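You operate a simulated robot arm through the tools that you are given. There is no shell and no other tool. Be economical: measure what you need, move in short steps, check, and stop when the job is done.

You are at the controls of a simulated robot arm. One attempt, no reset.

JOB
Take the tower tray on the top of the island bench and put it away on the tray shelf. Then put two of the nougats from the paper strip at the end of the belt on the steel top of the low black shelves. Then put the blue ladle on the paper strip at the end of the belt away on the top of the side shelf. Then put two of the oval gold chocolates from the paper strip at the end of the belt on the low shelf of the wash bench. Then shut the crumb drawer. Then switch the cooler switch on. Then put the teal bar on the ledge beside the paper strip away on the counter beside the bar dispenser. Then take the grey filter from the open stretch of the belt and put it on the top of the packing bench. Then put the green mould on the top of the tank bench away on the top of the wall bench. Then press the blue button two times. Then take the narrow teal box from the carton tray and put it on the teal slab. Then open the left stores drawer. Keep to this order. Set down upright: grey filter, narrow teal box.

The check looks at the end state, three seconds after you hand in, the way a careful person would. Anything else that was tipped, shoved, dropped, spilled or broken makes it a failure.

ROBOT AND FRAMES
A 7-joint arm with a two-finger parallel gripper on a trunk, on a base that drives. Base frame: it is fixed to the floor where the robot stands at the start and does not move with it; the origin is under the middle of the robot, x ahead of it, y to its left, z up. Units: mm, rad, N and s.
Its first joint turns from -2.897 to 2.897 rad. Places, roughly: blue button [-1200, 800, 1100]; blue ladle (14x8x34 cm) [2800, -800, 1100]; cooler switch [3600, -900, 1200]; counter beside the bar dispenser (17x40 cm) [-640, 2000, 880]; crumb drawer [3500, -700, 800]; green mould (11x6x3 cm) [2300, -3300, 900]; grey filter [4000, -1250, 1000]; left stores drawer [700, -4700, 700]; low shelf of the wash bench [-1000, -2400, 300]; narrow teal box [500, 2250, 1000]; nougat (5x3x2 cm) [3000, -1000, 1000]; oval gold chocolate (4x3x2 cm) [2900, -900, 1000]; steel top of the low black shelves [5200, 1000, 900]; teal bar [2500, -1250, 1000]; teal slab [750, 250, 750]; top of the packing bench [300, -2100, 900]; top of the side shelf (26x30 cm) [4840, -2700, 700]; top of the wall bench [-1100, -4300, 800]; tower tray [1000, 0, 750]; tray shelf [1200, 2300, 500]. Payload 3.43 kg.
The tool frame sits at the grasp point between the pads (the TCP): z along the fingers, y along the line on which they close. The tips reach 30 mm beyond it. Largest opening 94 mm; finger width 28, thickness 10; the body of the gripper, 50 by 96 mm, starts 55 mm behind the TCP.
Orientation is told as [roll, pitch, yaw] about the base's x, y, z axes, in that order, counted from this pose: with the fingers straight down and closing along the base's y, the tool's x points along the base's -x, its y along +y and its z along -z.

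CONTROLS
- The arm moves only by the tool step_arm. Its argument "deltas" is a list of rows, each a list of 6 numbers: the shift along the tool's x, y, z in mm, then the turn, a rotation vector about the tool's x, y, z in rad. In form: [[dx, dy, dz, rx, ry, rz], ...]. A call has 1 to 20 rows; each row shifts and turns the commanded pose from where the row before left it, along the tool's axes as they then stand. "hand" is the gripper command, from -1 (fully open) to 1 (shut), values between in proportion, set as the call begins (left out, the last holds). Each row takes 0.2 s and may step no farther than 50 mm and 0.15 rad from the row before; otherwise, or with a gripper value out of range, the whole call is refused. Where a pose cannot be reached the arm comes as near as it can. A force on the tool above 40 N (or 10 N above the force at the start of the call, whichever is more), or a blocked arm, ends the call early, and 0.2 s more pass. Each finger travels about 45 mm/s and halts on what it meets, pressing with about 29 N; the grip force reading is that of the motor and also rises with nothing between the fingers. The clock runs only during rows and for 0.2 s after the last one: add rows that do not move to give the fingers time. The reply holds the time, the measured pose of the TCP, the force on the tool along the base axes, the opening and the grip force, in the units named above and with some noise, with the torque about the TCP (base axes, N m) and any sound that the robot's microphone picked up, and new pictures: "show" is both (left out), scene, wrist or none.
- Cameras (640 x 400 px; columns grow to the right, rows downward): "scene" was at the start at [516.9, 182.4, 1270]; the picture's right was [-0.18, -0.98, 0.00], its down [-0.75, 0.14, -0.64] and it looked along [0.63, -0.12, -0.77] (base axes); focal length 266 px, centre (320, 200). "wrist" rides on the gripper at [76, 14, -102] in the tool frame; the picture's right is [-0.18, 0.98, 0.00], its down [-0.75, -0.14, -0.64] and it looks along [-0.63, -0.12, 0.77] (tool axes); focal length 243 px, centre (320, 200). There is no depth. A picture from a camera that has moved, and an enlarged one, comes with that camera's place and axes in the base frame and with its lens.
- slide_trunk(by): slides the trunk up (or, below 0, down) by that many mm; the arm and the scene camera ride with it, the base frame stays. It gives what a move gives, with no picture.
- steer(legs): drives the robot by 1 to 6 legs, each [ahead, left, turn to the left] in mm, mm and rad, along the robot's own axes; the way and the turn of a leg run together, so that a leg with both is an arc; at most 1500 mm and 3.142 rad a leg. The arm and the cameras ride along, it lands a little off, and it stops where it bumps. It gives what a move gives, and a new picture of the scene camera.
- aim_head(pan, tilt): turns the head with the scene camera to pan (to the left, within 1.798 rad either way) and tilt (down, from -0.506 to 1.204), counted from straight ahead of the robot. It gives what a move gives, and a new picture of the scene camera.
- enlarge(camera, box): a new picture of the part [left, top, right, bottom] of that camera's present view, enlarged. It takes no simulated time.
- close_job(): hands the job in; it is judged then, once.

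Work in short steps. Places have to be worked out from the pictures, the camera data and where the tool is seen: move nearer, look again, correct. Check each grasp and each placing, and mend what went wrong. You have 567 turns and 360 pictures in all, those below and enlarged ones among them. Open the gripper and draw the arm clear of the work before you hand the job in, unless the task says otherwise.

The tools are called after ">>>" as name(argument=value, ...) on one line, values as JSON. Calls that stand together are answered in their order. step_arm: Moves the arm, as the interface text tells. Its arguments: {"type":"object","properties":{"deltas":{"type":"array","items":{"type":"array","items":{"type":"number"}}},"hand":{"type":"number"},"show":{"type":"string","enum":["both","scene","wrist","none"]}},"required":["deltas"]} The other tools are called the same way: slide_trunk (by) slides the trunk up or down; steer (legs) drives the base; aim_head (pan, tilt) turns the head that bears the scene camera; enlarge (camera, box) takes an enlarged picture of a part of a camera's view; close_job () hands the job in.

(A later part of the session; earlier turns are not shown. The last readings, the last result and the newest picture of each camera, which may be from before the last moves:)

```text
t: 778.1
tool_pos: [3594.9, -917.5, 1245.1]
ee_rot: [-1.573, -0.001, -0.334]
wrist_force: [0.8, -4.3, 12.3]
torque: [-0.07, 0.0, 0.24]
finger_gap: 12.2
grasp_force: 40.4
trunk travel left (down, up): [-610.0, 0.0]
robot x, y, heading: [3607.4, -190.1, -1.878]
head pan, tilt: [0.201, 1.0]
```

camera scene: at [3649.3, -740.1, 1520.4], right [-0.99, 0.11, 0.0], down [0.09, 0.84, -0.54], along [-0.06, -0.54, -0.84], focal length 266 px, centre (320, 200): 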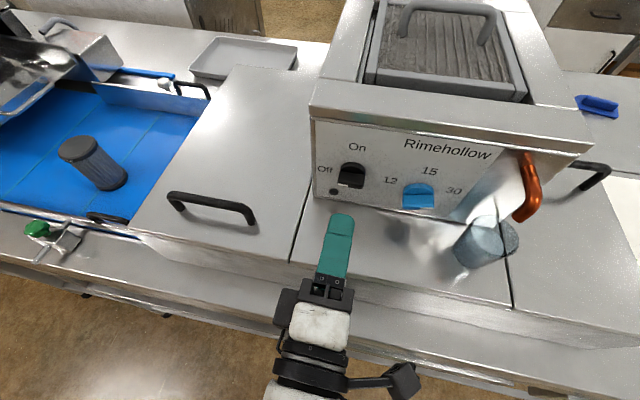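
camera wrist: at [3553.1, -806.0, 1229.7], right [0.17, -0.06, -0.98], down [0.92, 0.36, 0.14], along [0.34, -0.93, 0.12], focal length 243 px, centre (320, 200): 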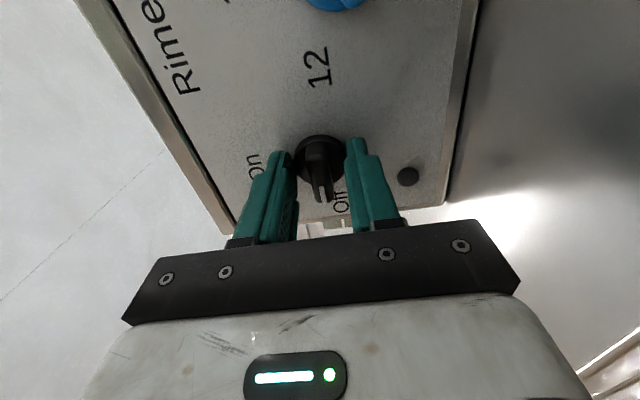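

Now it holds the 12 mm bar. I rotate a quarter turn clockwise.

>>> step_arm(deltas=[[0, 0, 0, 0, 0, 0.13], [0, 0, 0, 0, 0, 0.13], [0, 0, 0, 0, 0, 0.13], [0, 0, 0, 0, 0, 0.13], [0, 0, 0, 0, 0, 0.13], [0, 0, 0, 0, 0, 0.13], [0, 0, 0, 0, 0, 0]], show="wrist")

```text
t: 779.7
tool_pos: [3595.5, -917.1, 1243.3]
ee_rot: [-1.574, -0.783, -0.33]
wrist_force: [5.3, -8.3, 14.6]
torque: [0.33, -0.12, 0.21]
finger_gap: 11.9
grasp_force: 44.6
trunk travel left (down, up): [-610.0, 0.0]
robot x, y, heading: [3608.2, -192.3, -1.878]
head pan, tilt: [0.201, 1.0]
camera wrist: at [3587.4, -806.2, 1179.3], right [0.78, -0.27, -0.57], down [0.62, 0.47, 0.63], along [0.09, -0.84, 0.53], focal length 243 px, centre (320, 200)
```

wrist: 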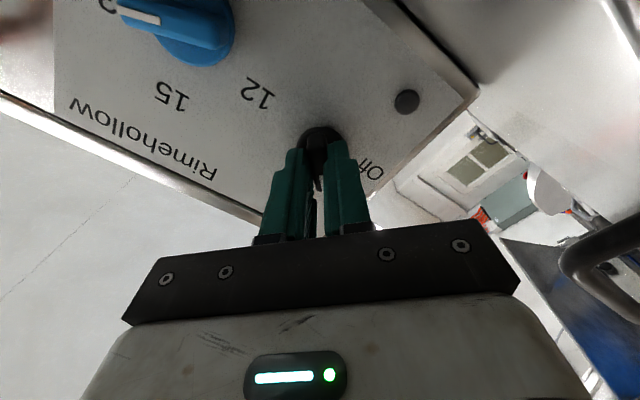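

The knob turns with the hand. I do the second half.

>>> step_arm(deltas=[[0, 0, 0, 0, 0, 0.13], [0, 0, 0, 0, 0, 0.13], [0, 0, 0, 0, 0, 0.13], [0, 0, 0, 0, 0, 0.13], [0, 0, 0, 0, 0, 0.13], [0, 0, 0, 0, 0, 0.13], [0, 0, 0, 0, 0, 0.05], [0, 0, 0, 0, 0, 0]], show="none")

>>> step_arm(deltas=[[0, 0, 0, 0, 0, 0], [0, 0, -20, 0, 0, 0], [0, 0, -40, 0, 0, 0], [0, 0, -40, 0, 0, 0], [0, 0, 0, 0, 0, 0]], hand=0.2, show="none")

>>> enlarge(camera="scene", box=[290, 90, 510, 230])

```text
t: 781.5
tool_pos: [3599.0, -918.0, 1242.5]
ee_rot: [1.583, -1.531, 2.798]
wrist_force: [16.5, -9.4, 1.1]
torque: [0.19, 1.44, 0.9]
finger_gap: 12.1
grasp_force: 44.8
trunk travel left (down, up): [-610.0, 0.0]
robot x, y, heading: [3606.7, -192.7, -1.876]
head pan, tilt: [0.201, 1.0]
```

```text
t: 782.7
tool_pos: [3627.8, -822.5, 1243.8]
ee_rot: [1.597, -1.529, 2.781]
wrist_force: [0.0, 0.5, -0.2]
torque: [-0.03, 0.0, -0.01]
finger_gap: 37.8
grasp_force: 0.1
trunk travel left (down, up): [-610.0, 0.0]
robot x, y, heading: [3601.5, -191.8, -1.881]
head pan, tilt: [0.201, 1.0]
```

```text
2.86 times, centred on (400, 160) of scene
camera zoom: at [3649.4, -740.0, 1520.5], right [-0.99, 0.11, 0.0], down [0.09, 0.84, -0.54], along [-0.06, -0.54, -0.84], focal length 761 px, centre (91, 314)
```

zoom: 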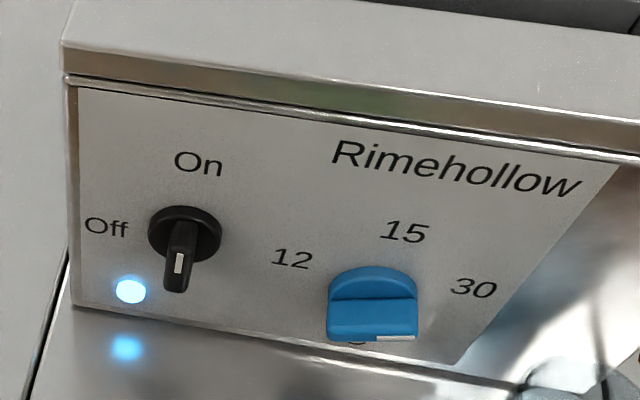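

The indicator light is on: the cooler is switched on. Next the teal bar. I back away and bring the tool to vertical again for the ledge.

>>> steer(legs=[[-450, 0, 0]])

>>> step_arm(deltas=[[30, 0, 0, 0, 0, -0.045], [40, 0, 0, 0, 0, 0], [40, 0, 0, 0, 0, 0], [40, 0, 0, 0, 0, 0], [40, 0, 0, 0, 0, 0], [40, 0, 0, 0, 0, 0], [40, 0, 0, 0, 0.13, 0], [40, 0, 0, 0, 0.13, 0], [30, 0, 0, 0, 0.13, 0], [0, 0, 0, 0, 0.13, 0], [0, 0, 0, 0, 0.13, 0], [0, 0, 0, 0, 0.13, 0], [0, 0, 0, 0, 0.13, 0], [0, 0, 0, 0, 0.13, 0], [0, 0, 0, 0, 0.13, 0], [0, 0, 0, 0, 0.13, 0], [0, 0, 0, 0, 0.13, 0], [0, 0, 0, 0, 0.13, 0], [0, 0, 0, 0, 0, 0]], hand=-0.6, show="none")

```text
t: 785.4
tool_pos: [3763.5, -394.2, 1244.0]
ee_rot: [1.593, -1.532, 2.782]
wrist_force: [0.0, 1.2, -0.3]
torque: [-0.02, -0.02, 0.04]
finger_gap: 37.7
grasp_force: 0.1
trunk travel left (down, up): [-610.0, 0.0]
robot x, y, heading: [3740.6, 238.2, -1.881]
head pan, tilt: [0.201, 1.0]
camera scene: at [3785.5, -310.9, 1520.4], right [-0.99, 0.11, 0.0], down [0.09, 0.84, -0.54], along [-0.06, -0.54, -0.84], focal length 266 px, centre (320, 200)
```

scene: 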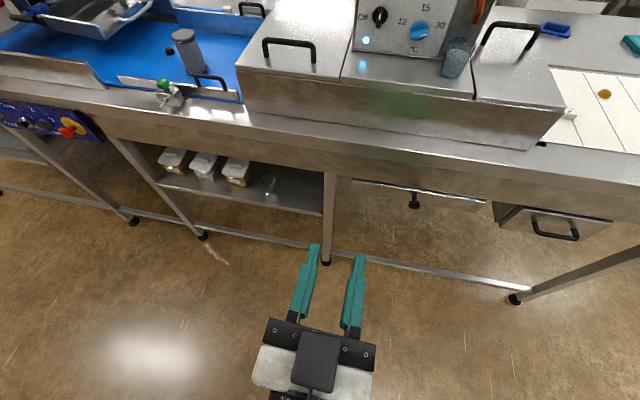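

```text
t: 789.4
tool_pos: [3768.2, -381.9, 906.2]
ee_rot: [-0.006, -0.009, -1.904]
wrist_force: [-0.1, -0.1, 0.1]
torque: [0.05, -0.03, -0.05]
finger_gap: 75.1
grasp_force: 0.1
trunk travel left (down, up): [-610.0, 0.0]
robot x, y, heading: [3742.9, 237.0, -1.875]
head pan, tilt: [0.201, 1.0]
```

>>> step_arm(deltas=[[0, 0, -42, 0, 0, 0.14], [0, 0, -42, 0, 0, 0.14], [0, 0, -42, 0, 0, 0.14], [0, 0, -42, 0, 0, 0.14], [0, 0, -42, 0, 0, 0.14], [0, 0, 0, 0, 0, 0.14], [0, 0, 0, 0, 0, 0.14], [0, 0, 0, 0, 0, 0.14], [0, 0, 0, 0, 0, 0.14], [0, 0, 0, 0, 0, 0.14], [0, 0, 0, 0, 0, 0.14], [0, 0, 0, 0, 0, 0]], show="none")

>>> aim_head(pan=0.0, tilt=1.15)

```text
t: 792.0
tool_pos: [3769.6, -377.6, 1108.7]
ee_rot: [0.013, -0.005, 2.837]
wrist_force: [0.2, -0.5, -0.2]
torque: [0.01, -0.04, 0.01]
finger_gap: 75.2
grasp_force: 0.1
out of reach, approached as far as the arm can: row 1
trunk travel left (down, up): [-610.0, 0.0]
robot x, y, heading: [3741.8, 237.0, -1.88]
head pan, tilt: [0.201, 1.0]
```

```text
t: 792.7
tool_pos: [3768.6, -377.4, 1108.0]
ee_rot: [0.013, -0.005, 2.839]
wrist_force: [0.2, -0.5, -0.6]
torque: [-0.02, 0.0, 0.0]
finger_gap: 75.2
grasp_force: 0.1
trunk travel left (down, up): [-610.0, 0.0]
robot x, y, heading: [3737.6, 233.4, -1.88]
head pan, tilt: [0.0, 1.15]
camera scene: at [3775.0, -298.5, 1510.7], right [-0.95, 0.3, 0.0], down [0.28, 0.87, -0.41], along [-0.12, -0.39, -0.91], focal length 266 px, centre (320, 200)
```

scene: 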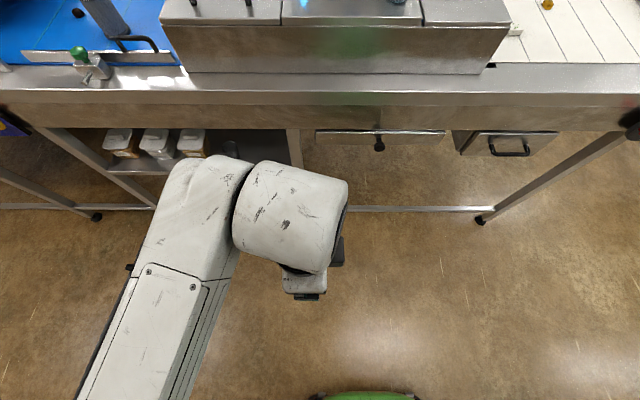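

The arm is in the good shape, tool turned across. I drive to the belt end for the teal bar.

>>> steer(legs=[[232, -838, 0], [232, -838, 0], [0, 0, 1.574], [282, -1400, 0]])

>>> aim_head(pan=-0.2, tilt=1.0)

```text
t: 812.1
tool_pos: [2431.5, -1083.7, 1109.1]
ee_rot: [0.011, -0.006, -1.897]
wrist_force: [-0.2, 1.2, 0.1]
torque: [0.01, -0.03, 0.01]
finger_gap: 75.2
grasp_force: 0.1
trunk travel left (down, up): [-610.0, 0.0]
robot x, y, heading: [1816.7, -1094.7, -0.331]
head pan, tilt: [0.0, 1.15]
camera scene: at [2353.1, -1073.8, 1510.7], right [-0.32, -0.95, 0.0], down [-0.86, 0.3, -0.41], along [0.39, -0.13, -0.91], focal length 266 px, centre (320, 200)
```

scene: 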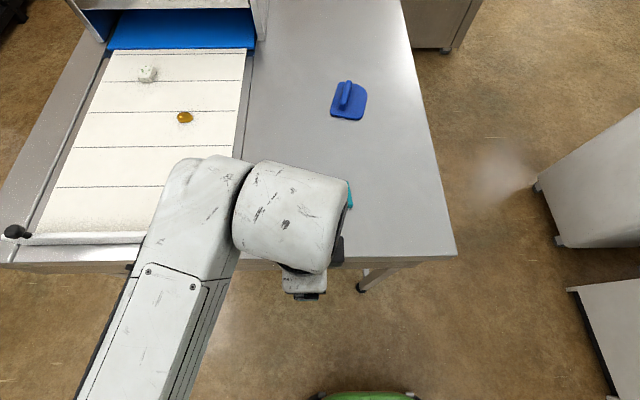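

```text
t: 812.8
tool_pos: [2431.7, -1083.2, 1108.6]
ee_rot: [0.012, -0.005, -1.897]
wrist_force: [0.1, -0.3, 0.6]
torque: [0.05, -0.01, 0.02]
finger_gap: 75.0
grasp_force: 0.0
trunk travel left (down, up): [-610.0, 0.0]
robot x, y, heading: [1814.4, -1097.3, -0.329]
head pan, tilt: [-0.201, 1.0]
camera scene: at [2356.8, -1089.8, 1520.3], right [-0.51, -0.86, 0.0], down [-0.73, 0.43, -0.54], along [0.47, -0.27, -0.84], focal length 266 px, centre (320, 200)
```

scene: 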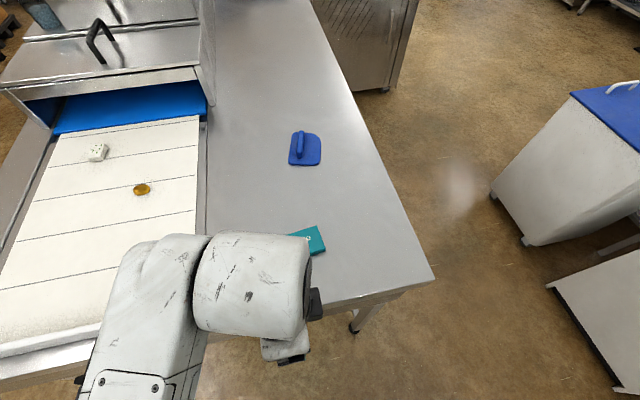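

>>> steer(legs=[[140, -29, 0]])

>>> enlarge(camera="wrist", box=[0, 0, 640, 400])

```text
t: 814.1
tool_pos: [2554.3, -1158.8, 1108.8]
ee_rot: [0.012, -0.005, -1.898]
wrist_force: [-0.6, 0.5, 0.0]
torque: [-0.01, 0.0, 0.02]
finger_gap: 75.3
grasp_force: 0.1
trunk travel left (down, up): [-610.0, 0.0]
robot x, y, heading: [1941.9, -1171.3, -0.33]
head pan, tilt: [-0.201, 1.0]
camera scene: at [2480.5, -1164.0, 1520.4], right [-0.51, -0.86, 0.0], down [-0.73, 0.43, -0.54], along [0.47, -0.27, -0.84], focal length 266 px, centre (320, 200)
```

scene: 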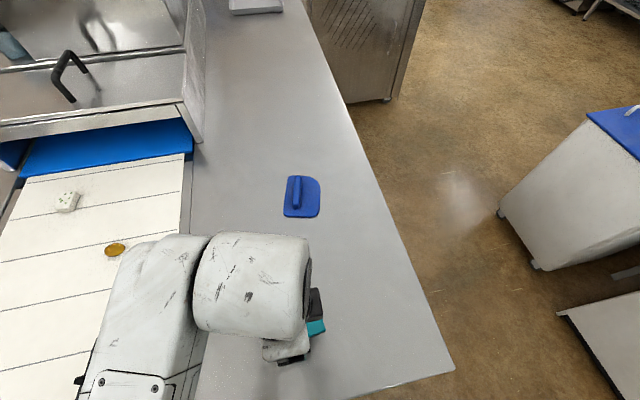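

```text
1.00 times, centred on (320, 200) of wrist (not enlarged: the box is as wide or as high as the picture)
camera zoom: at [2592.1, -1090.1, 1210.0], right [0.87, -0.49, 0.01], down [-0.38, -0.66, 0.64], along [-0.31, -0.57, -0.76], focal length 243 px, centre (320, 200)
```

zoom: 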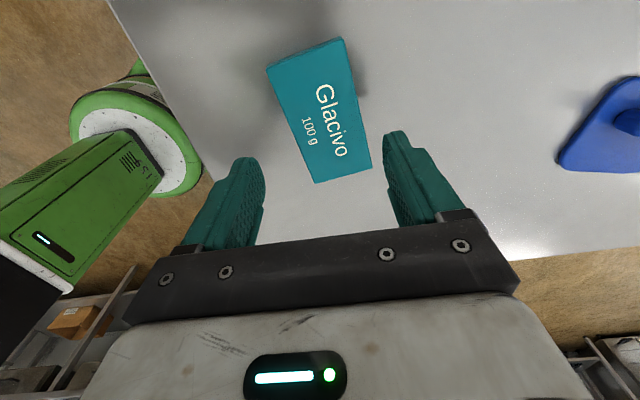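

The bar lies 0.28 rad askew. I turn the tool, centre it, open fully and lower.

>>> step_arm(deltas=[[11.5, 5, 0, 0, 0, 0], [0, 0, 0, 0, 0, -0.142], [0, 0, 0, 0, 0, -0.142], [0, 0, 20, 0, 0, 0], [0, 0, 10, 0, 0, 0], [0, 0, 0, 0, 0, 0]], hand=-1, show="wrist")

```text
t: 815.5
tool_pos: [2564.1, -1147.2, 1077.8]
ee_rot: [0.011, -0.006, -1.616]
wrist_force: [0.3, 0.7, -0.2]
torque: [-0.01, -0.01, 0.01]
finger_gap: 93.9
grasp_force: 0.0
trunk travel left (down, up): [-610.0, 0.0]
robot x, y, heading: [1941.1, -1168.5, -0.331]
head pan, tilt: [-0.201, 1.0]
camera wrist: at [2580.5, -1072.8, 1179.9], right [0.97, -0.23, 0.01], down [-0.18, -0.74, 0.65], along [-0.14, -0.63, -0.76], focal length 243 px, centre (320, 200)
```

wrist: 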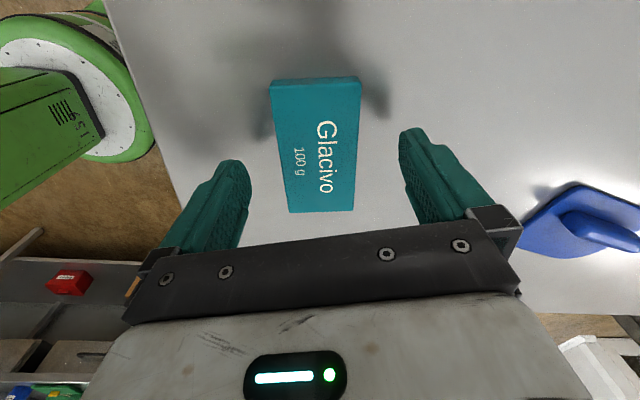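

>>> step_arm(deltas=[[0, 0, 14, 0, 0, 0], [0, 0, 14, 0, 0, 0], [0, 0, 0, 0, 0, 0]], show="none")

>>> step_arm(deltas=[[0, 0, 0, 0, 0, 0], [0, 0, 0, 0, 0, 0], [0, 0, 0, 0, 0, 0], [0, 0, 0, 0, 0, 0]], hand=1, show="none")

>>> step_arm(deltas=[[0, 0, -20, 0, 0, 0], [0, 0, -30, 0, 0, 0], [0, 0, 0, 0, 0, 0]], show="wrist")

```text
t: 816.3
tool_pos: [2564.6, -1149.6, 1050.1]
ee_rot: [0.012, -0.009, -1.613]
wrist_force: [0.0, 0.0, 0.6]
torque: [-0.01, 0.01, -0.01]
finger_gap: 94.0
grasp_force: 0.1
trunk travel left (down, up): [-610.0, 0.0]
robot x, y, heading: [1937.9, -1168.9, -0.332]
head pan, tilt: [-0.201, 1.0]
```

```text
t: 817.3
tool_pos: [2563.6, -1149.6, 1050.1]
ee_rot: [0.01, -0.007, -1.615]
wrist_force: [-0.5, 0.8, 2.8]
torque: [-0.02, 0.07, -0.07]
finger_gap: 54.6
grasp_force: 28.6
trunk travel left (down, up): [-610.0, 0.0]
robot x, y, heading: [1939.5, -1171.9, -0.339]
head pan, tilt: [-0.201, 1.0]
```

```text
t: 818.1
tool_pos: [2562.7, -1149.2, 1100.3]
ee_rot: [0.009, -0.008, -1.614]
wrist_force: [-0.3, -0.1, 0.2]
torque: [0.02, -0.01, -0.01]
finger_gap: 53.1
grasp_force: 29.1
trunk travel left (down, up): [-610.0, 0.0]
robot x, y, heading: [1939.4, -1170.8, -0.331]
head pan, tilt: [-0.201, 1.0]
camera wrist: at [2580.0, -1073.3, 1201.9], right [0.97, -0.23, 0.01], down [-0.18, -0.74, 0.65], along [-0.14, -0.63, -0.76], focal length 243 px, centre (320, 200)
```

wrist: 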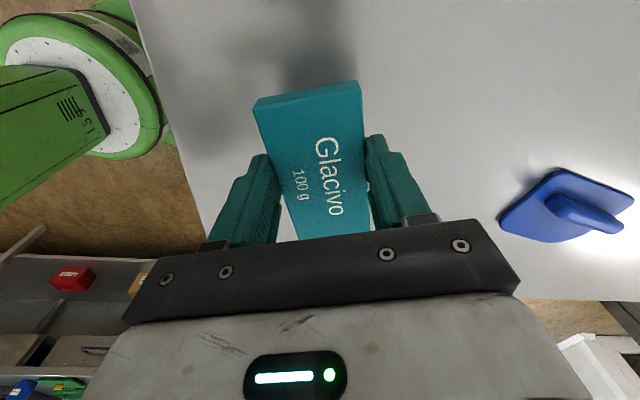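

The teal bar is held. I drive around the island's north side toward the counter with the bar dispenser.

>>> steer(legs=[[-405, 443, 0], [-8, 917, 0], [-438, 537, 0], [-634, 152, 0], [0, 0, -3.116], [700, 17, 0]])

>>> aim_head(pan=-0.25, tilt=0.55)

```text
t: 843.3
tool_pos: [-103.0, 1394.8, 1100.8]
ee_rot: [0.011, -0.011, 1.564]
wrist_force: [-0.5, -0.7, -0.4]
torque: [-0.01, 0.01, 0.01]
finger_gap: 53.2
grasp_force: 29.0
trunk travel left (down, up): [-610.0, 0.0]
robot x, y, heading: [520.9, 1439.7, 2.845]
head pan, tilt: [-0.201, 1.0]
camera scene: at [-22.6, 1415.0, 1520.4], right [0.48, 0.88, 0.0], down [0.74, -0.4, -0.54], along [-0.48, 0.26, -0.84], focal length 266 px, centre (320, 200)
```

scene: 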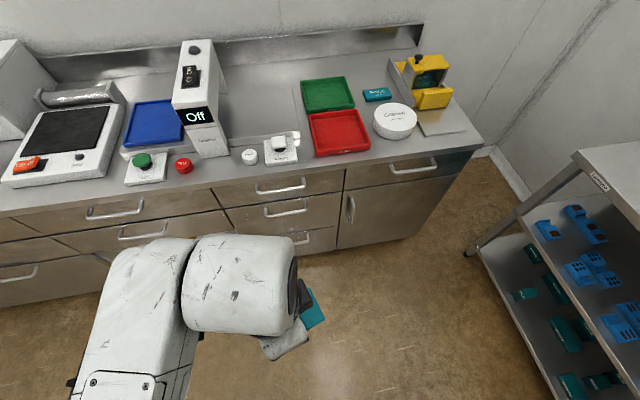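

```text
t: 844.2
tool_pos: [-103.6, 1395.1, 1100.8]
ee_rot: [0.009, -0.007, 1.562]
wrist_force: [-0.5, -0.1, -1.3]
torque: [-0.01, 0.0, 0.0]
finger_gap: 53.1
grasp_force: 29.2
trunk travel left (down, up): [-610.0, 0.0]
robot x, y, heading: [517.8, 1436.5, 2.845]
head pan, tilt: [-0.25, 0.55]
camera scene: at [-38.2, 1428.4, 1556.8], right [0.52, 0.86, 0.0], down [0.45, -0.27, -0.85], along [-0.73, 0.44, -0.52], focal length 266 px, centre (320, 200)
```

scene: 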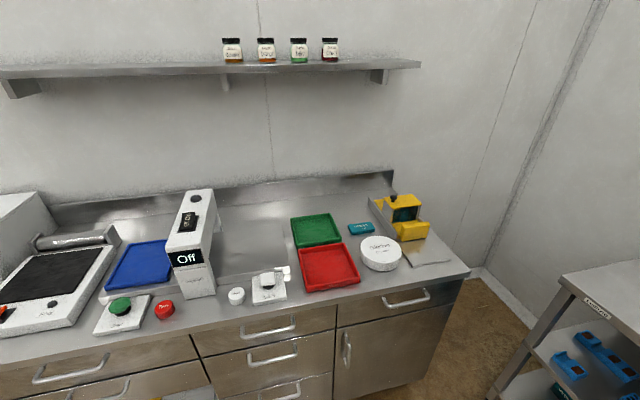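

>>> enlarge(camera="scene", box=[280, 180, 480, 310])

```text
3.08 times, centred on (380, 245) of scene
camera zoom: at [-38.2, 1428.4, 1556.8], right [0.52, 0.86, 0.0], down [0.45, -0.27, -0.85], along [-0.73, 0.44, -0.52], focal length 820 px, centre (135, 62)
```

zoom: 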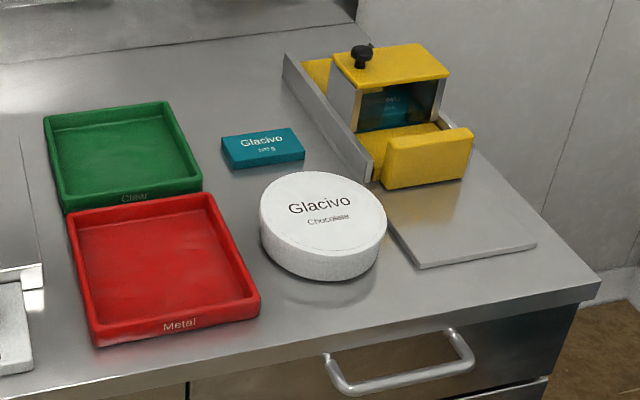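

Behind the existing teal bar there is free counter in that strip, around (-770,2039). I move in front of it: sideways first, then nearer, and extend over the spot.

>>> steer(legs=[[0, -407, 0], [610, -8, 0]])

>>> step_arm(deltas=[[0, 0, 0, 0, 0, 0.1], [0, 0, 0, 0, 0, 0.1], [0, 0, 0, 0, 0, 0.1], [0, 0, 0, 0, 0, 0]], show="wrist")

```text
t: 849.8
tool_pos: [-568.9, 1967.1, 1101.3]
ee_rot: [0.008, -0.009, 1.565]
wrist_force: [0.2, 0.0, -0.2]
torque: [-0.03, 0.0, -0.02]
finger_gap: 53.5
grasp_force: 29.0
trunk travel left (down, up): [-610.0, 0.0]
robot x, y, heading: [55.8, 2012.2, 2.849]
head pan, tilt: [-0.25, 0.55]
camera scene: at [-504.5, 2001.1, 1556.9], right [0.52, 0.86, 0.0], down [0.45, -0.27, -0.85], along [-0.73, 0.44, -0.52], focal length 266 px, centre (320, 200)
```

scene: 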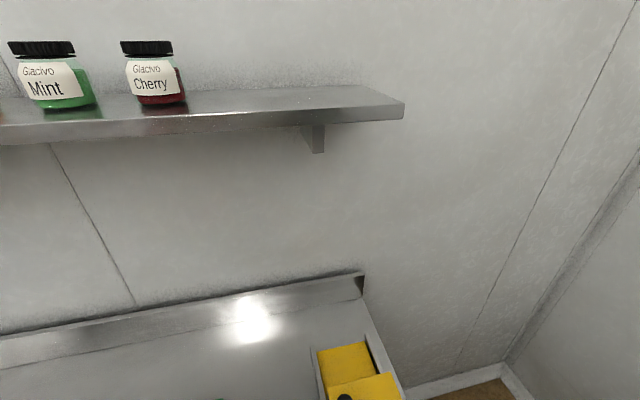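

```text
t: 850.8
tool_pos: [-570.0, 1967.3, 1100.5]
ee_rot: [0.011, -0.005, 1.263]
wrist_force: [-0.4, -0.8, -1.2]
torque: [0.0, -0.01, 0.0]
finger_gap: 53.3
grasp_force: 28.2
trunk travel left (down, up): [-610.0, 0.0]
robot x, y, heading: [53.3, 2016.9, 2.848]
head pan, tilt: [-0.25, 0.55]
camera wrist: at [-605.8, 1897.8, 1201.9], right [-0.88, 0.47, 0.01], down [0.37, 0.67, 0.64], along [0.3, 0.57, -0.77], focal length 243 px, centre (320, 200)
```

wrist: 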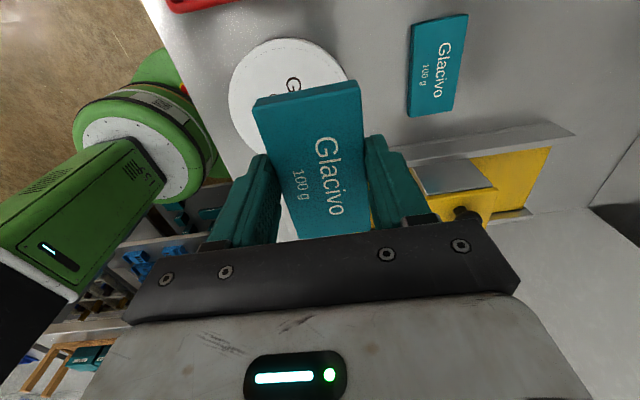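

I extend 217 mm over the free place behind the existing bar.

>>> step_arm(deltas=[[-1, 43.3, 0, 0, 0, 0], [-1, 43.3, 0, 0, 0, 0], [-1, 43.3, 0, 0, 0, 0], [-1, 43.3, 0, 0, 0, 0], [-1, 43.3, 0, 0, 0, 0], [0, 0, 40, 0, 0, 0], [0, 0, 40, 0, 0, 0], [0, 0, 0, 0, 0, 0]], show="wrist")

```text
t: 852.6
tool_pos: [-776.7, 2037.5, 1022.1]
ee_rot: [0.01, -0.005, 1.266]
wrist_force: [0.1, -0.8, -2.0]
torque: [-0.01, 0.01, -0.01]
finger_gap: 53.3
grasp_force: 28.5
trunk travel left (down, up): [-610.0, 0.0]
robot x, y, heading: [52.9, 2014.0, 2.846]
head pan, tilt: [-0.25, 0.55]
camera wrist: at [-812.4, 1967.9, 1124.3], right [-0.88, 0.47, 0.01], down [0.37, 0.67, 0.64], along [0.3, 0.57, -0.77], focal length 243 px, centre (320, 200)
```

wrist: 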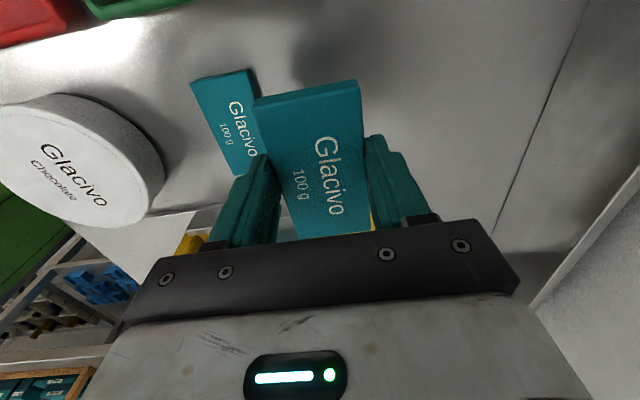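

>>> step_arm(deltas=[[0, 0, 35, 0, 0, 0], [0, 0, 25, 0, 0, 0], [0, 0, 5, 0, 0, 0], [0, 0, 4, 0, 0, 0], [0, 0, 3, 0, 0, 0], [0, 0, 3, 0, 0, 0], [0, 0, 3, 0, 0, 0], [0, 0, 3, 0, 0, 0], [0, 0, 3, 0, 0, 0], [0, 0, 3, 0, 0, 0], [0, 0, 3, 0, 0, 0], [0, 0, 3, 0, 0, 0], [0, 0, 3, 0, 0, 0], [0, 0, 3, 0, 0, 0]], show="none")

```text
t: 855.6
tool_pos: [-775.9, 2038.1, 924.3]
ee_rot: [0.012, -0.006, 1.265]
wrist_force: [-0.6, 0.2, 0.0]
torque: [-0.02, -0.01, 0.02]
finger_gap: 53.4
grasp_force: 29.4
trunk travel left (down, up): [-610.0, 0.0]
robot x, y, heading: [52.0, 2017.1, 2.851]
head pan, tilt: [-0.25, 0.55]
```

>>> step_arm(deltas=[[0, 0, 3, 0, 0, 0], [0, 0, 3, 0, 0, 0], [0, 0, 3, 0, 0, 0], [0, 0, 3, 0, 0, 0], [0, 0, 3, 0, 0, 0], [0, 0, 3, 0, 0, 0], [0, 0, 3, 0, 0, 0]], show="none")

```text
t: 857.0
tool_pos: [-777.9, 2038.4, 910.2]
ee_rot: [0.011, -0.006, 1.265]
wrist_force: [7.5, 0.4, 18.9]
torque: [-0.44, -0.63, 0.16]
finger_gap: 53.5
grasp_force: 29.5
trunk travel left (down, up): [-610.0, 0.0]
robot x, y, heading: [55.2, 2012.9, 2.847]
head pan, tilt: [-0.25, 0.55]
stopped in row 7: the force on the tool passed its limit at 47 N (the readings are from after the stop); the commanded pose is now the measured one
```

Touched (counter at about 878). I release and lift.

>>> step_arm(deltas=[[0, 0, -1.5, 0, 0, 0], [0, 0, 0, 0, 0, 0], [0, 0, 0, 0, 0, 0]], hand=-0.55, show="none")

>>> step_arm(deltas=[[0, 0, -40, 0, 0, 0], [0, 0, -45, 0, 0, 0], [0, 0, -45, 0, 0, 0], [0, 0, -45, 0, 0, 0], [0, -43, 0, 0, 0, 0], [0, -43, 0, 0, 0, 0], [0, -43, 0, 0, 0, 0], [0, -43, 0, 0, 0, 0], [0, -43, 0, 0, 0, 0], [0, 0, 0, 0, 0, 0]], show="wrist")

```text
t: 857.8
tool_pos: [-778.6, 2038.7, 910.8]
ee_rot: [0.014, -0.006, 1.267]
wrist_force: [-10.6, 3.3, 10.4]
torque: [-0.15, -0.11, -0.15]
finger_gap: 66.9
grasp_force: 0.1
trunk travel left (down, up): [-610.0, 0.0]
robot x, y, heading: [55.8, 2007.8, 2.851]
head pan, tilt: [-0.25, 0.55]
```

```text
t: 860.0
tool_pos: [-572.4, 1971.5, 1084.0]
ee_rot: [0.012, -0.005, 1.265]
wrist_force: [0.6, 0.0, 0.9]
torque: [0.0, 0.01, 0.0]
finger_gap: 72.9
grasp_force: 0.1
trunk travel left (down, up): [-610.0, 0.0]
robot x, y, heading: [53.8, 2010.9, 2.846]
head pan, tilt: [-0.25, 0.55]
camera wrist: at [-606.5, 1901.9, 1184.8], right [-0.88, 0.47, 0.01], down [0.37, 0.67, 0.64], along [0.29, 0.57, -0.76], focal length 243 px, centre (320, 200)
```

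wrist: 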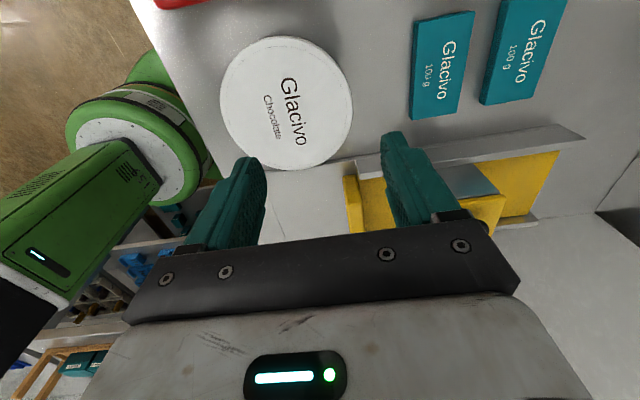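

Both teal bars lie flat side by side. Next the grey filter on the belt: I drive back out and round to the belt's front, turning the tool to match.

>>> steer(legs=[[-610, 8, 0], [0, 407, 0], [-1406, -128, 0], [0, 0, 1.56], [372, 1250, 0], [310, 1250, 0]])

>>> step_arm(deltas=[[0, 0, -10, 0, 0, -0.1436], [0, 0, -10, 0, 0, -0.1436], [0, 0, -10, 0, 0, -0.1436], [0, 0, -10, 0, 0, -0.1436], [0, 0, 0, 0, 0, -0.1436], [0, 0, 0, 0, 0, -0.1436], [0, 0, 0, 0, 0, -0.1436], [0, 0, 0, 0, 0, -0.1436], [0, 0, 0, 0, 0, -0.1436], [0, 0, 0, 0, 0, -0.1436], [0, 0, 0, 0, 0, -0.1436], [0, 0, 0, 0, 0, 0]], hand=-1, show="none")

>>> aim_head(pan=0.1, tilt=0.7)

```text
t: 888.3
tool_pos: [4148.5, -849.6, 1083.7]
ee_rot: [0.014, -0.007, 2.839]
wrist_force: [0.0, -0.2, -0.2]
torque: [0.03, 0.01, 0.02]
finger_gap: 73.1
grasp_force: 0.0
trunk travel left (down, up): [-610.0, 0.0]
robot x, y, heading: [4108.0, -224.3, -1.862]
head pan, tilt: [-0.25, 0.55]
camera scene: at [4119.4, -780.5, 1556.9], right [-0.86, 0.51, 0.0], down [0.27, 0.45, -0.85], along [-0.44, -0.73, -0.52], focal length 266 px, centre (320, 200)
```

scene: 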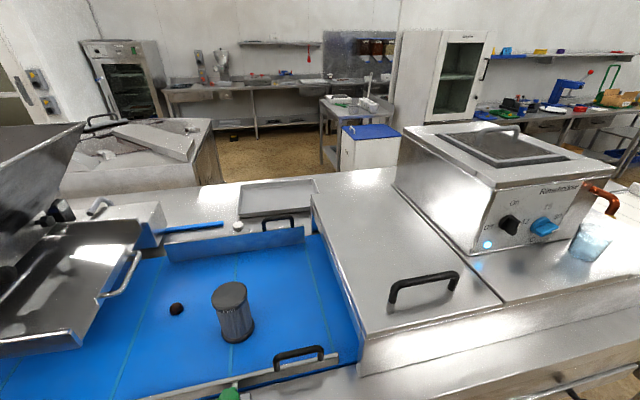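

```text
t: 890.9
tool_pos: [4148.2, -849.4, 1122.8]
ee_rot: [-0.006, -0.013, -1.863]
wrist_force: [0.5, -0.3, 0.4]
torque: [0.0, 0.05, 0.0]
finger_gap: 93.8
grasp_force: 0.0
trunk travel left (down, up): [-610.0, 0.0]
robot x, y, heading: [4105.7, -226.0, -1.861]
head pan, tilt: [-0.25, 0.55]
```

```text
t: 891.8
tool_pos: [4148.8, -849.6, 1123.5]
ee_rot: [-0.005, -0.012, -1.865]
wrist_force: [0.1, -0.1, 0.0]
torque: [0.0, -0.01, 0.02]
finger_gap: 94.0
grasp_force: 0.0
trunk travel left (down, up): [-610.0, 0.0]
robot x, y, heading: [4105.7, -222.6, -1.863]
head pan, tilt: [0.099, 0.7]
camera scene: at [4149.4, -787.0, 1543.8], right [-0.98, 0.19, 0.0], down [0.12, 0.63, -0.77], along [-0.15, -0.75, -0.64], focal length 266 px, centre (320, 200)
```

scene: 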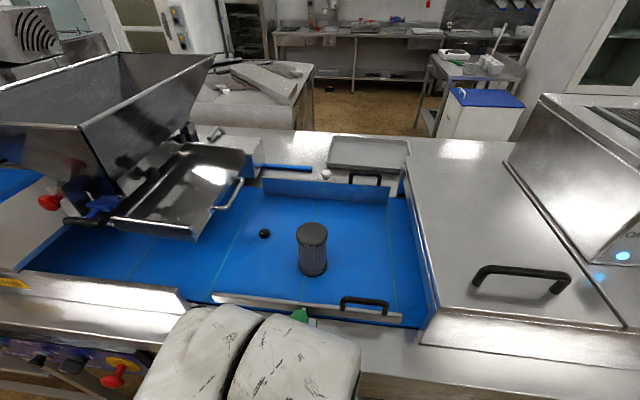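

The filter stands upright at about (4090,-1170), top z≈1130. I move the base 160 mm nearer and align, then look with the wrist camera.

>>> steer(legs=[[160, 37, 0]])

>>> enlarge(camera="wrist", box=[0, 0, 640, 400])

```text
t: 893.2
tool_pos: [4138.0, -1012.4, 1123.2]
ee_rot: [-0.004, -0.014, -1.864]
wrist_force: [0.1, 0.1, 0.6]
torque: [0.0, 0.02, 0.02]
finger_gap: 93.8
grasp_force: 0.0
trunk travel left (down, up): [-610.0, 0.0]
robot x, y, heading: [4096.0, -388.3, -1.862]
head pan, tilt: [0.099, 0.7]
camera scene: at [4138.8, -949.9, 1543.8], right [-0.98, 0.19, 0.0], down [0.12, 0.63, -0.76], along [-0.15, -0.75, -0.64], focal length 266 px, centre (320, 200)
```

scene: 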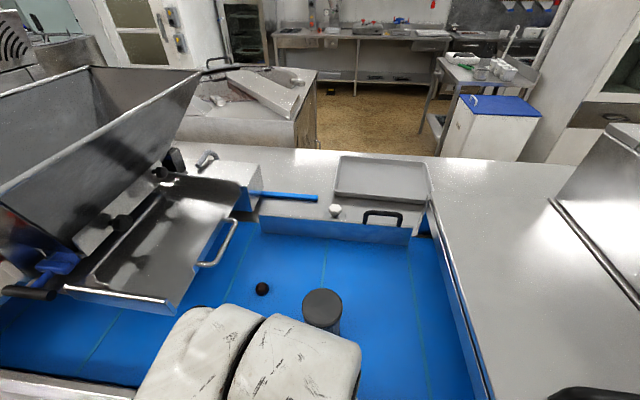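

```text
1.00 times, centred on (320, 200) of wrist (not enlarged: the box is as wide or as high as the picture)
camera zoom: at [4174.6, -942.8, 1224.1], right [0.89, -0.46, 0.0], down [-0.35, -0.67, 0.65], along [-0.3, -0.58, -0.76], focal length 243 px, centre (320, 200)
```

zoom: 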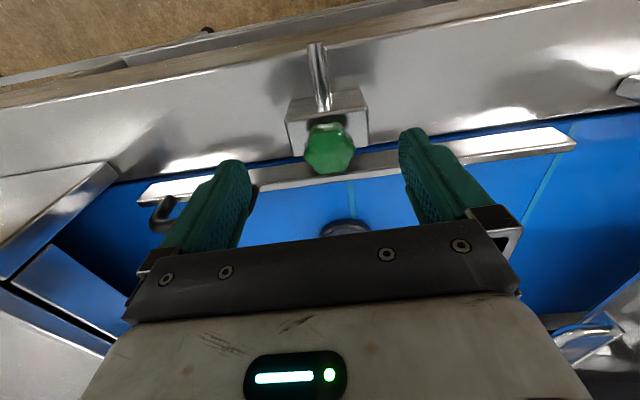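

Aligned laterally (filter at (4092,-1165), about 66 mm wide). I move the open fingers forward 160 mm around it.

>>> step_arm(deltas=[[-40, 0, 0, 0, 0, 0], [-40, 0, 0, 0, 0, 0], [-40, 0, 0, 0, 0, 0], [0, 0, 0, 0, 0, 0]], show="wrist")

```text
t: 894.2
tool_pos: [4103.1, -1128.4, 1125.7]
ee_rot: [-0.005, -0.013, -1.865]
wrist_force: [-0.2, -0.3, -0.2]
torque: [0.01, -0.02, 0.04]
finger_gap: 93.9
grasp_force: 0.1
trunk travel left (down, up): [-610.0, 0.0]
robot x, y, heading: [4095.3, -391.0, -1.862]
head pan, tilt: [0.099, 0.7]
camera wrist: at [4139.2, -1057.9, 1225.9], right [0.89, -0.46, 0.0], down [-0.35, -0.67, 0.65], along [-0.3, -0.58, -0.76], focal length 243 px, centre (320, 200)
```

wrist: 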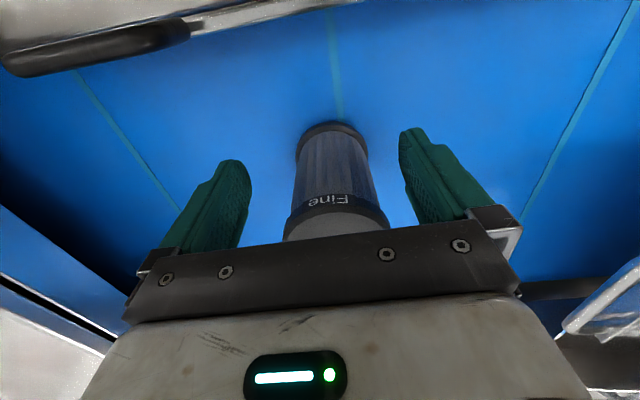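

>>> step_arm(deltas=[[-20, 1, 0, 0, 0, 0], [-20, 1, 0, 0, 0, 0], [0, 0, 0, 0, 0, 0]], show="wrist")

```text
t: 895.0
tool_pos: [4094.4, -1166.1, 1126.2]
ee_rot: [-0.005, -0.012, -1.864]
wrist_force: [-0.3, 0.2, -0.1]
torque: [0.02, -0.01, 0.0]
finger_gap: 94.1
grasp_force: 0.0
trunk travel left (down, up): [-610.0, 0.0]
robot x, y, heading: [4099.2, -385.5, -1.866]
head pan, tilt: [0.099, 0.7]
camera wrist: at [4129.6, -1097.0, 1226.5], right [0.89, -0.46, 0.0], down [-0.35, -0.67, 0.65], along [-0.3, -0.58, -0.76], focal length 243 px, centre (320, 200)
```

wrist: 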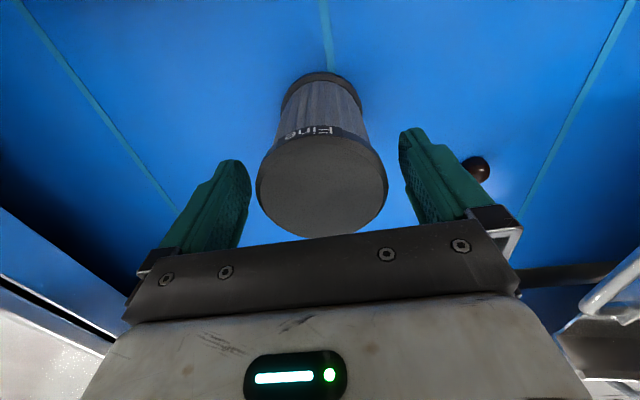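

Centred: the filter's top is level with the grasp point. I close and lift slightly.

>>> step_arm(deltas=[[0, 0, 0, 0, 0, 0], [0, 0, 0, 0, 0, 0], [0, 0, 0, 0, 0, 0]], hand=1, show="none")

>>> step_arm(deltas=[[0, 0, -10, 0, 0, 0], [0, 0, -15, 0, 0, 0], [0, 0, 0, 0, 0, 0]], show="wrist")

```text
t: 895.8
tool_pos: [4093.4, -1166.4, 1125.4]
ee_rot: [-0.005, -0.012, -1.862]
wrist_force: [1.2, -0.7, 0.8]
torque: [-0.03, -0.04, 0.01]
finger_gap: 68.2
grasp_force: 29.3
trunk travel left (down, up): [-610.0, 0.0]
robot x, y, heading: [4095.1, -386.8, -1.865]
head pan, tilt: [0.099, 0.7]
```

```text
t: 896.6
tool_pos: [4093.4, -1166.0, 1150.4]
ee_rot: [-0.005, -0.013, -1.865]
wrist_force: [-1.1, 0.0, -0.8]
torque: [0.01, 0.01, -0.01]
finger_gap: 67.9
grasp_force: 29.0
trunk travel left (down, up): [-610.0, 0.0]
robot x, y, heading: [4094.9, -387.9, -1.861]
head pan, tilt: [0.099, 0.7]
camera wrist: at [4129.6, -1096.5, 1251.2], right [0.89, -0.46, 0.0], down [-0.35, -0.67, 0.65], along [-0.3, -0.58, -0.76], focal length 243 px, centre (320, 200)
```

wrist: 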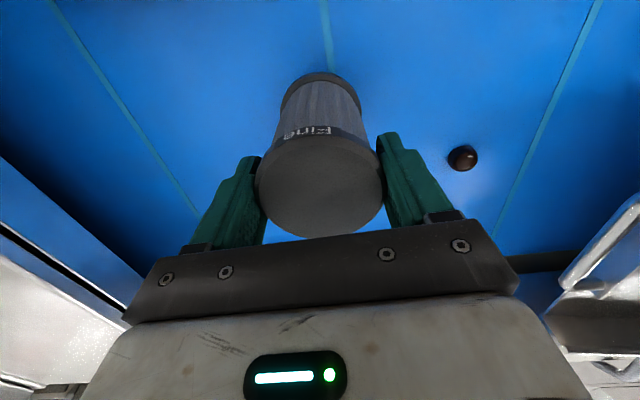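

Held upright. I try to lift 55 mm more to clear the front guard and the green knob.

>>> step_arm(deltas=[[0, 0, -15, 0, 0, 0], [0, 0, -15, 0, 0, 0], [0, 0, -15, 0, 0, 0], [0, 0, -15, 0, 0, 0], [0, 0, 0, 0, 0, 0]], show="none")

```text
t: 897.8
tool_pos: [4094.8, -1164.9, 1208.4]
ee_rot: [-0.006, -0.014, -1.863]
wrist_force: [0.1, 0.2, -1.5]
torque: [0.02, 0.07, 0.0]
finger_gap: 68.0
grasp_force: 28.6
trunk travel left (down, up): [-610.0, 0.0]
robot x, y, heading: [4099.1, -388.7, -1.863]
head pan, tilt: [0.099, 0.7]
```

>>> step_arm(deltas=[[0, 0, -15, 0, 0, 0], [0, 0, -15, 0, 0, 0], [0, 0, 0, 0, 0, 0]], show="none")

>>> steer(legs=[[0, 80, 0], [-450, 0, 0]])

```text
t: 898.6
tool_pos: [4094.5, -1165.4, 1207.8]
ee_rot: [-0.006, -0.017, -1.865]
wrist_force: [-0.1, -0.2, -0.6]
torque: [0.0, 0.0, 0.0]
finger_gap: 67.8
grasp_force: 29.0
out of reach, approached as far as the arm can: row 1, 2
trunk travel left (down, up): [-610.0, 0.0]
robot x, y, heading: [4098.4, -388.9, -1.867]
head pan, tilt: [0.099, 0.7]
```

```text
t: 902.0
tool_pos: [4304.2, -755.5, 1208.2]
ee_rot: [-0.005, -0.016, -1.859]
wrist_force: [-0.2, 0.1, -1.8]
torque: [-0.01, 0.03, -0.02]
finger_gap: 67.6
grasp_force: 29.0
trunk travel left (down, up): [-610.0, 0.0]
robot x, y, heading: [4299.4, 24.0, -1.856]
head pan, tilt: [0.099, 0.7]
camera scene: at [4347.3, -539.7, 1543.7], right [-0.98, 0.19, 0.0], down [0.12, 0.63, -0.76], along [-0.14, -0.75, -0.64], focal length 266 px, centre (320, 200)
```

scene: 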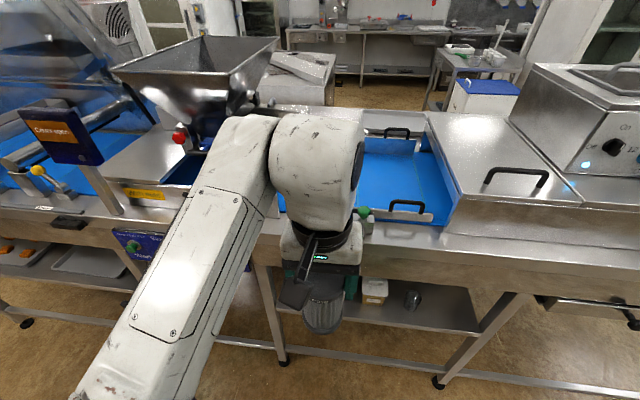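

The filter is clear of the belt. I carry it to the packing bench, going around the belt end and south of the island.

>>> steer(legs=[[-400, 0, 0], [295, -1171, 0], [295, -1171, 0], [1222, 97, 0], [262, -184, 0], [284, -1043, 0]])

>>> aim_head(pan=0.0, tilt=0.65)

```text
t: 928.6
tool_pos: [449.0, -1697.6, 1208.2]
ee_rot: [-0.006, -0.015, -1.836]
wrist_force: [-0.6, -0.5, -1.1]
torque: [-0.02, 0.01, -0.02]
finger_gap: 67.9
grasp_force: 28.4
trunk travel left (down, up): [-610.0, 0.0]
robot x, y, heading: [425.1, -920.2, -1.835]
head pan, tilt: [0.099, 0.7]
camera scene: at [486.6, -1480.6, 1543.7], right [-0.99, 0.16, 0.0], down [0.1, 0.64, -0.76], along [-0.12, -0.75, -0.64], focal length 266 px, centre (320, 200)
```

scene: 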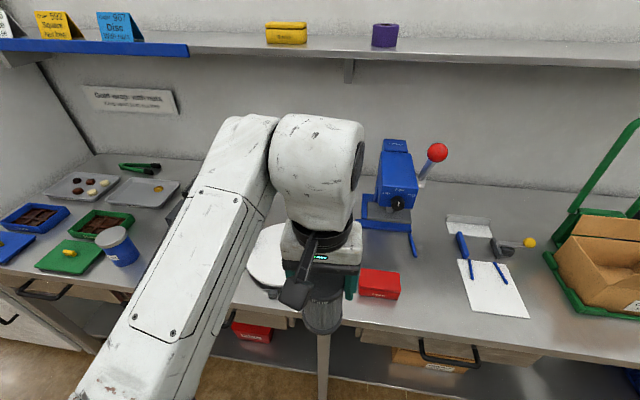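

```text
t: 929.3
tool_pos: [448.4, -1697.4, 1207.9]
ee_rot: [-0.006, -0.016, -1.836]
wrist_force: [0.3, 0.6, -1.7]
torque: [0.0, -0.04, -0.01]
finger_gap: 67.6
grasp_force: 29.0
trunk travel left (down, up): [-610.0, 0.0]
robot x, y, heading: [429.0, -922.3, -1.842]
head pan, tilt: [0.0, 0.649]
camera scene: at [477.9, -1480.6, 1548.0], right [-0.97, 0.26, 0.0], down [0.16, 0.58, -0.8], along [-0.21, -0.77, -0.6], focal length 266 px, centre (320, 200)
```

scene: 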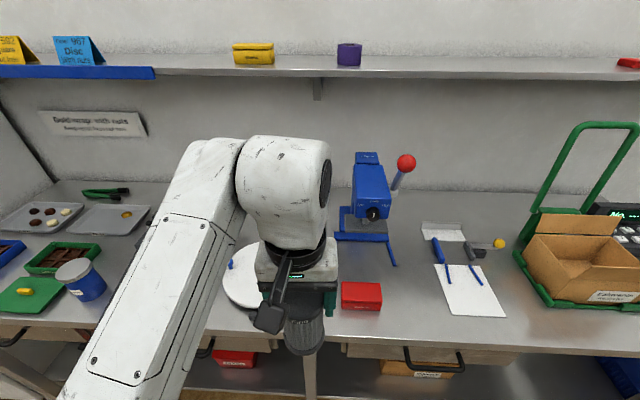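

A free spot lies right of the red box near the front, about (148,-1785). I shift the base to bring the filter over it.

>>> steer(legs=[[160, -266, 0]])

>>> enlarge(camera="wrist", box=[0, 0, 640, 400])

```text
t: 931.4
tool_pos: [150.2, -1782.4, 1207.1]
ee_rot: [-0.007, -0.014, -1.836]
wrist_force: [-0.1, -0.3, -0.6]
torque: [0.01, 0.02, -0.01]
finger_gap: 67.9
grasp_force: 28.7
trunk travel left (down, up): [-610.0, 0.0]
robot x, y, heading: [130.1, -1003.8, -1.834]
head pan, tilt: [0.0, 0.649]
camera scene: at [179.6, -1566.3, 1548.0], right [-0.97, 0.26, 0.0], down [0.16, 0.58, -0.8], along [-0.21, -0.77, -0.6], focal length 266 px, centre (320, 200)
```

scene: 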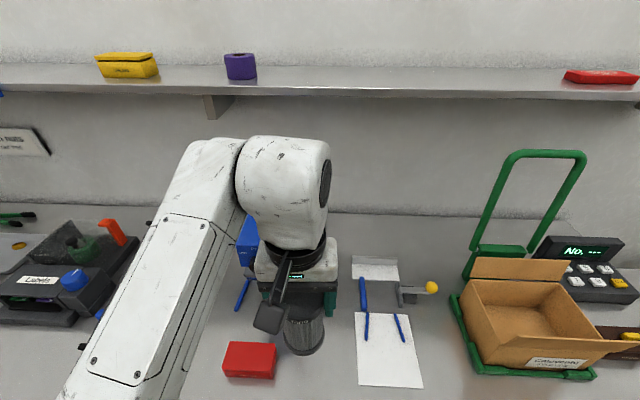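

```text
1.00 times, centred on (320, 200) of wrist (not enlarged: the box is as wide or as high as the picture)
camera zoom: at [184.6, -1712.1, 1308.4], right [0.9, -0.44, 0.0], down [-0.33, -0.68, 0.65], along [-0.29, -0.59, -0.76], focal length 243 px, centre (320, 200)
```

zoom: 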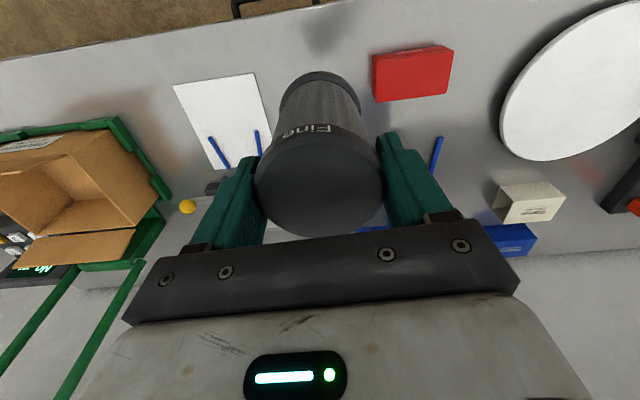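

The landing place between paper and red box is clear. I lower the filter.

>>> step_arm(deltas=[[0, 0, 40, 0, 0, 0], [0, 0, 40, 0, 0, 0], [0, 0, 40, 0, 0, 0], [0, 0, 30, 0, 0, 0], [0, 0, 0, 0, 0, 0]], show="none")

>>> step_arm(deltas=[[0, 0, 5, 0, 0, 0], [0, 0, 4, 0, 0, 0], [0, 0, 3, 0, 0, 0], [0, 0, 3, 0, 0, 0], [0, 0, 3, 0, 0, 0], [0, 0, 3, 0, 0, 0], [0, 0, 3, 0, 0, 0], [0, 0, 3, 0, 0, 0], [0, 0, 3, 0, 0, 0], [0, 0, 3, 0, 0, 0], [0, 0, 3, 0, 0, 0], [0, 0, 3, 0, 0, 0]], show="wrist")

```text
t: 932.6
tool_pos: [149.5, -1785.2, 1057.6]
ee_rot: [-0.008, -0.016, -1.837]
wrist_force: [-0.5, 0.4, -1.1]
torque: [0.01, -0.01, -0.02]
finger_gap: 67.6
grasp_force: 28.6
trunk travel left (down, up): [-610.0, 0.0]
robot x, y, heading: [127.6, -1005.0, -1.834]
head pan, tilt: [0.0, 0.649]
```

```text
t: 935.2
tool_pos: [147.9, -1784.9, 1017.9]
ee_rot: [-0.007, -0.017, -1.835]
wrist_force: [0.3, 0.0, -1.4]
torque: [0.0, 0.05, 0.01]
finger_gap: 67.5
grasp_force: 28.8
trunk travel left (down, up): [-610.0, 0.0]
robot x, y, heading: [128.3, -1007.4, -1.838]
head pan, tilt: [0.0, 0.649]
camera wrist: at [182.3, -1714.6, 1119.0], right [0.9, -0.44, 0.0], down [-0.33, -0.68, 0.65], along [-0.29, -0.59, -0.76], focal length 243 px, centre (320, 200)
```

wrist: 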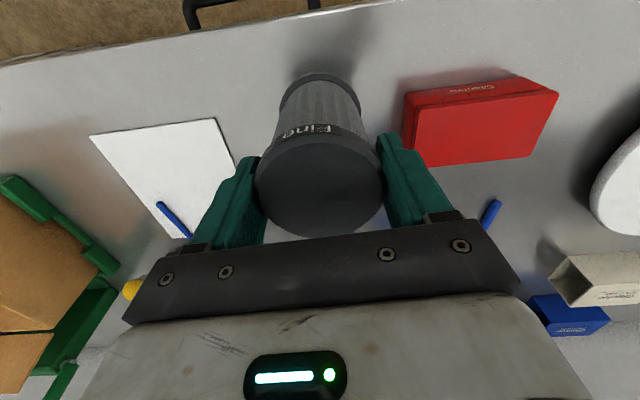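

>>> step_arm(deltas=[[0, 0, 3, 0, 0, 0], [0, 0, 3, 0, 0, 0], [0, 0, 3, 0, 0, 0], [0, 0, 3, 0, 0, 0], [0, 0, 3, 0, 0, 0], [0, 0, 3, 0, 0, 0], [0, 0, 3, 0, 0, 0], [0, 0, 3, 0, 0, 0], [0, 0, 3, 0, 0, 0], [0, 0, 3, 0, 0, 0]], show="none")

```text
t: 937.4
tool_pos: [146.0, -1786.4, 988.1]
ee_rot: [-0.007, -0.016, -1.837]
wrist_force: [0.1, -0.2, -1.3]
torque: [0.0, 0.01, 0.03]
finger_gap: 67.8
grasp_force: 29.5
trunk travel left (down, up): [-610.0, 0.0]
robot x, y, heading: [129.5, -1004.1, -1.835]
head pan, tilt: [0.0, 0.649]
```

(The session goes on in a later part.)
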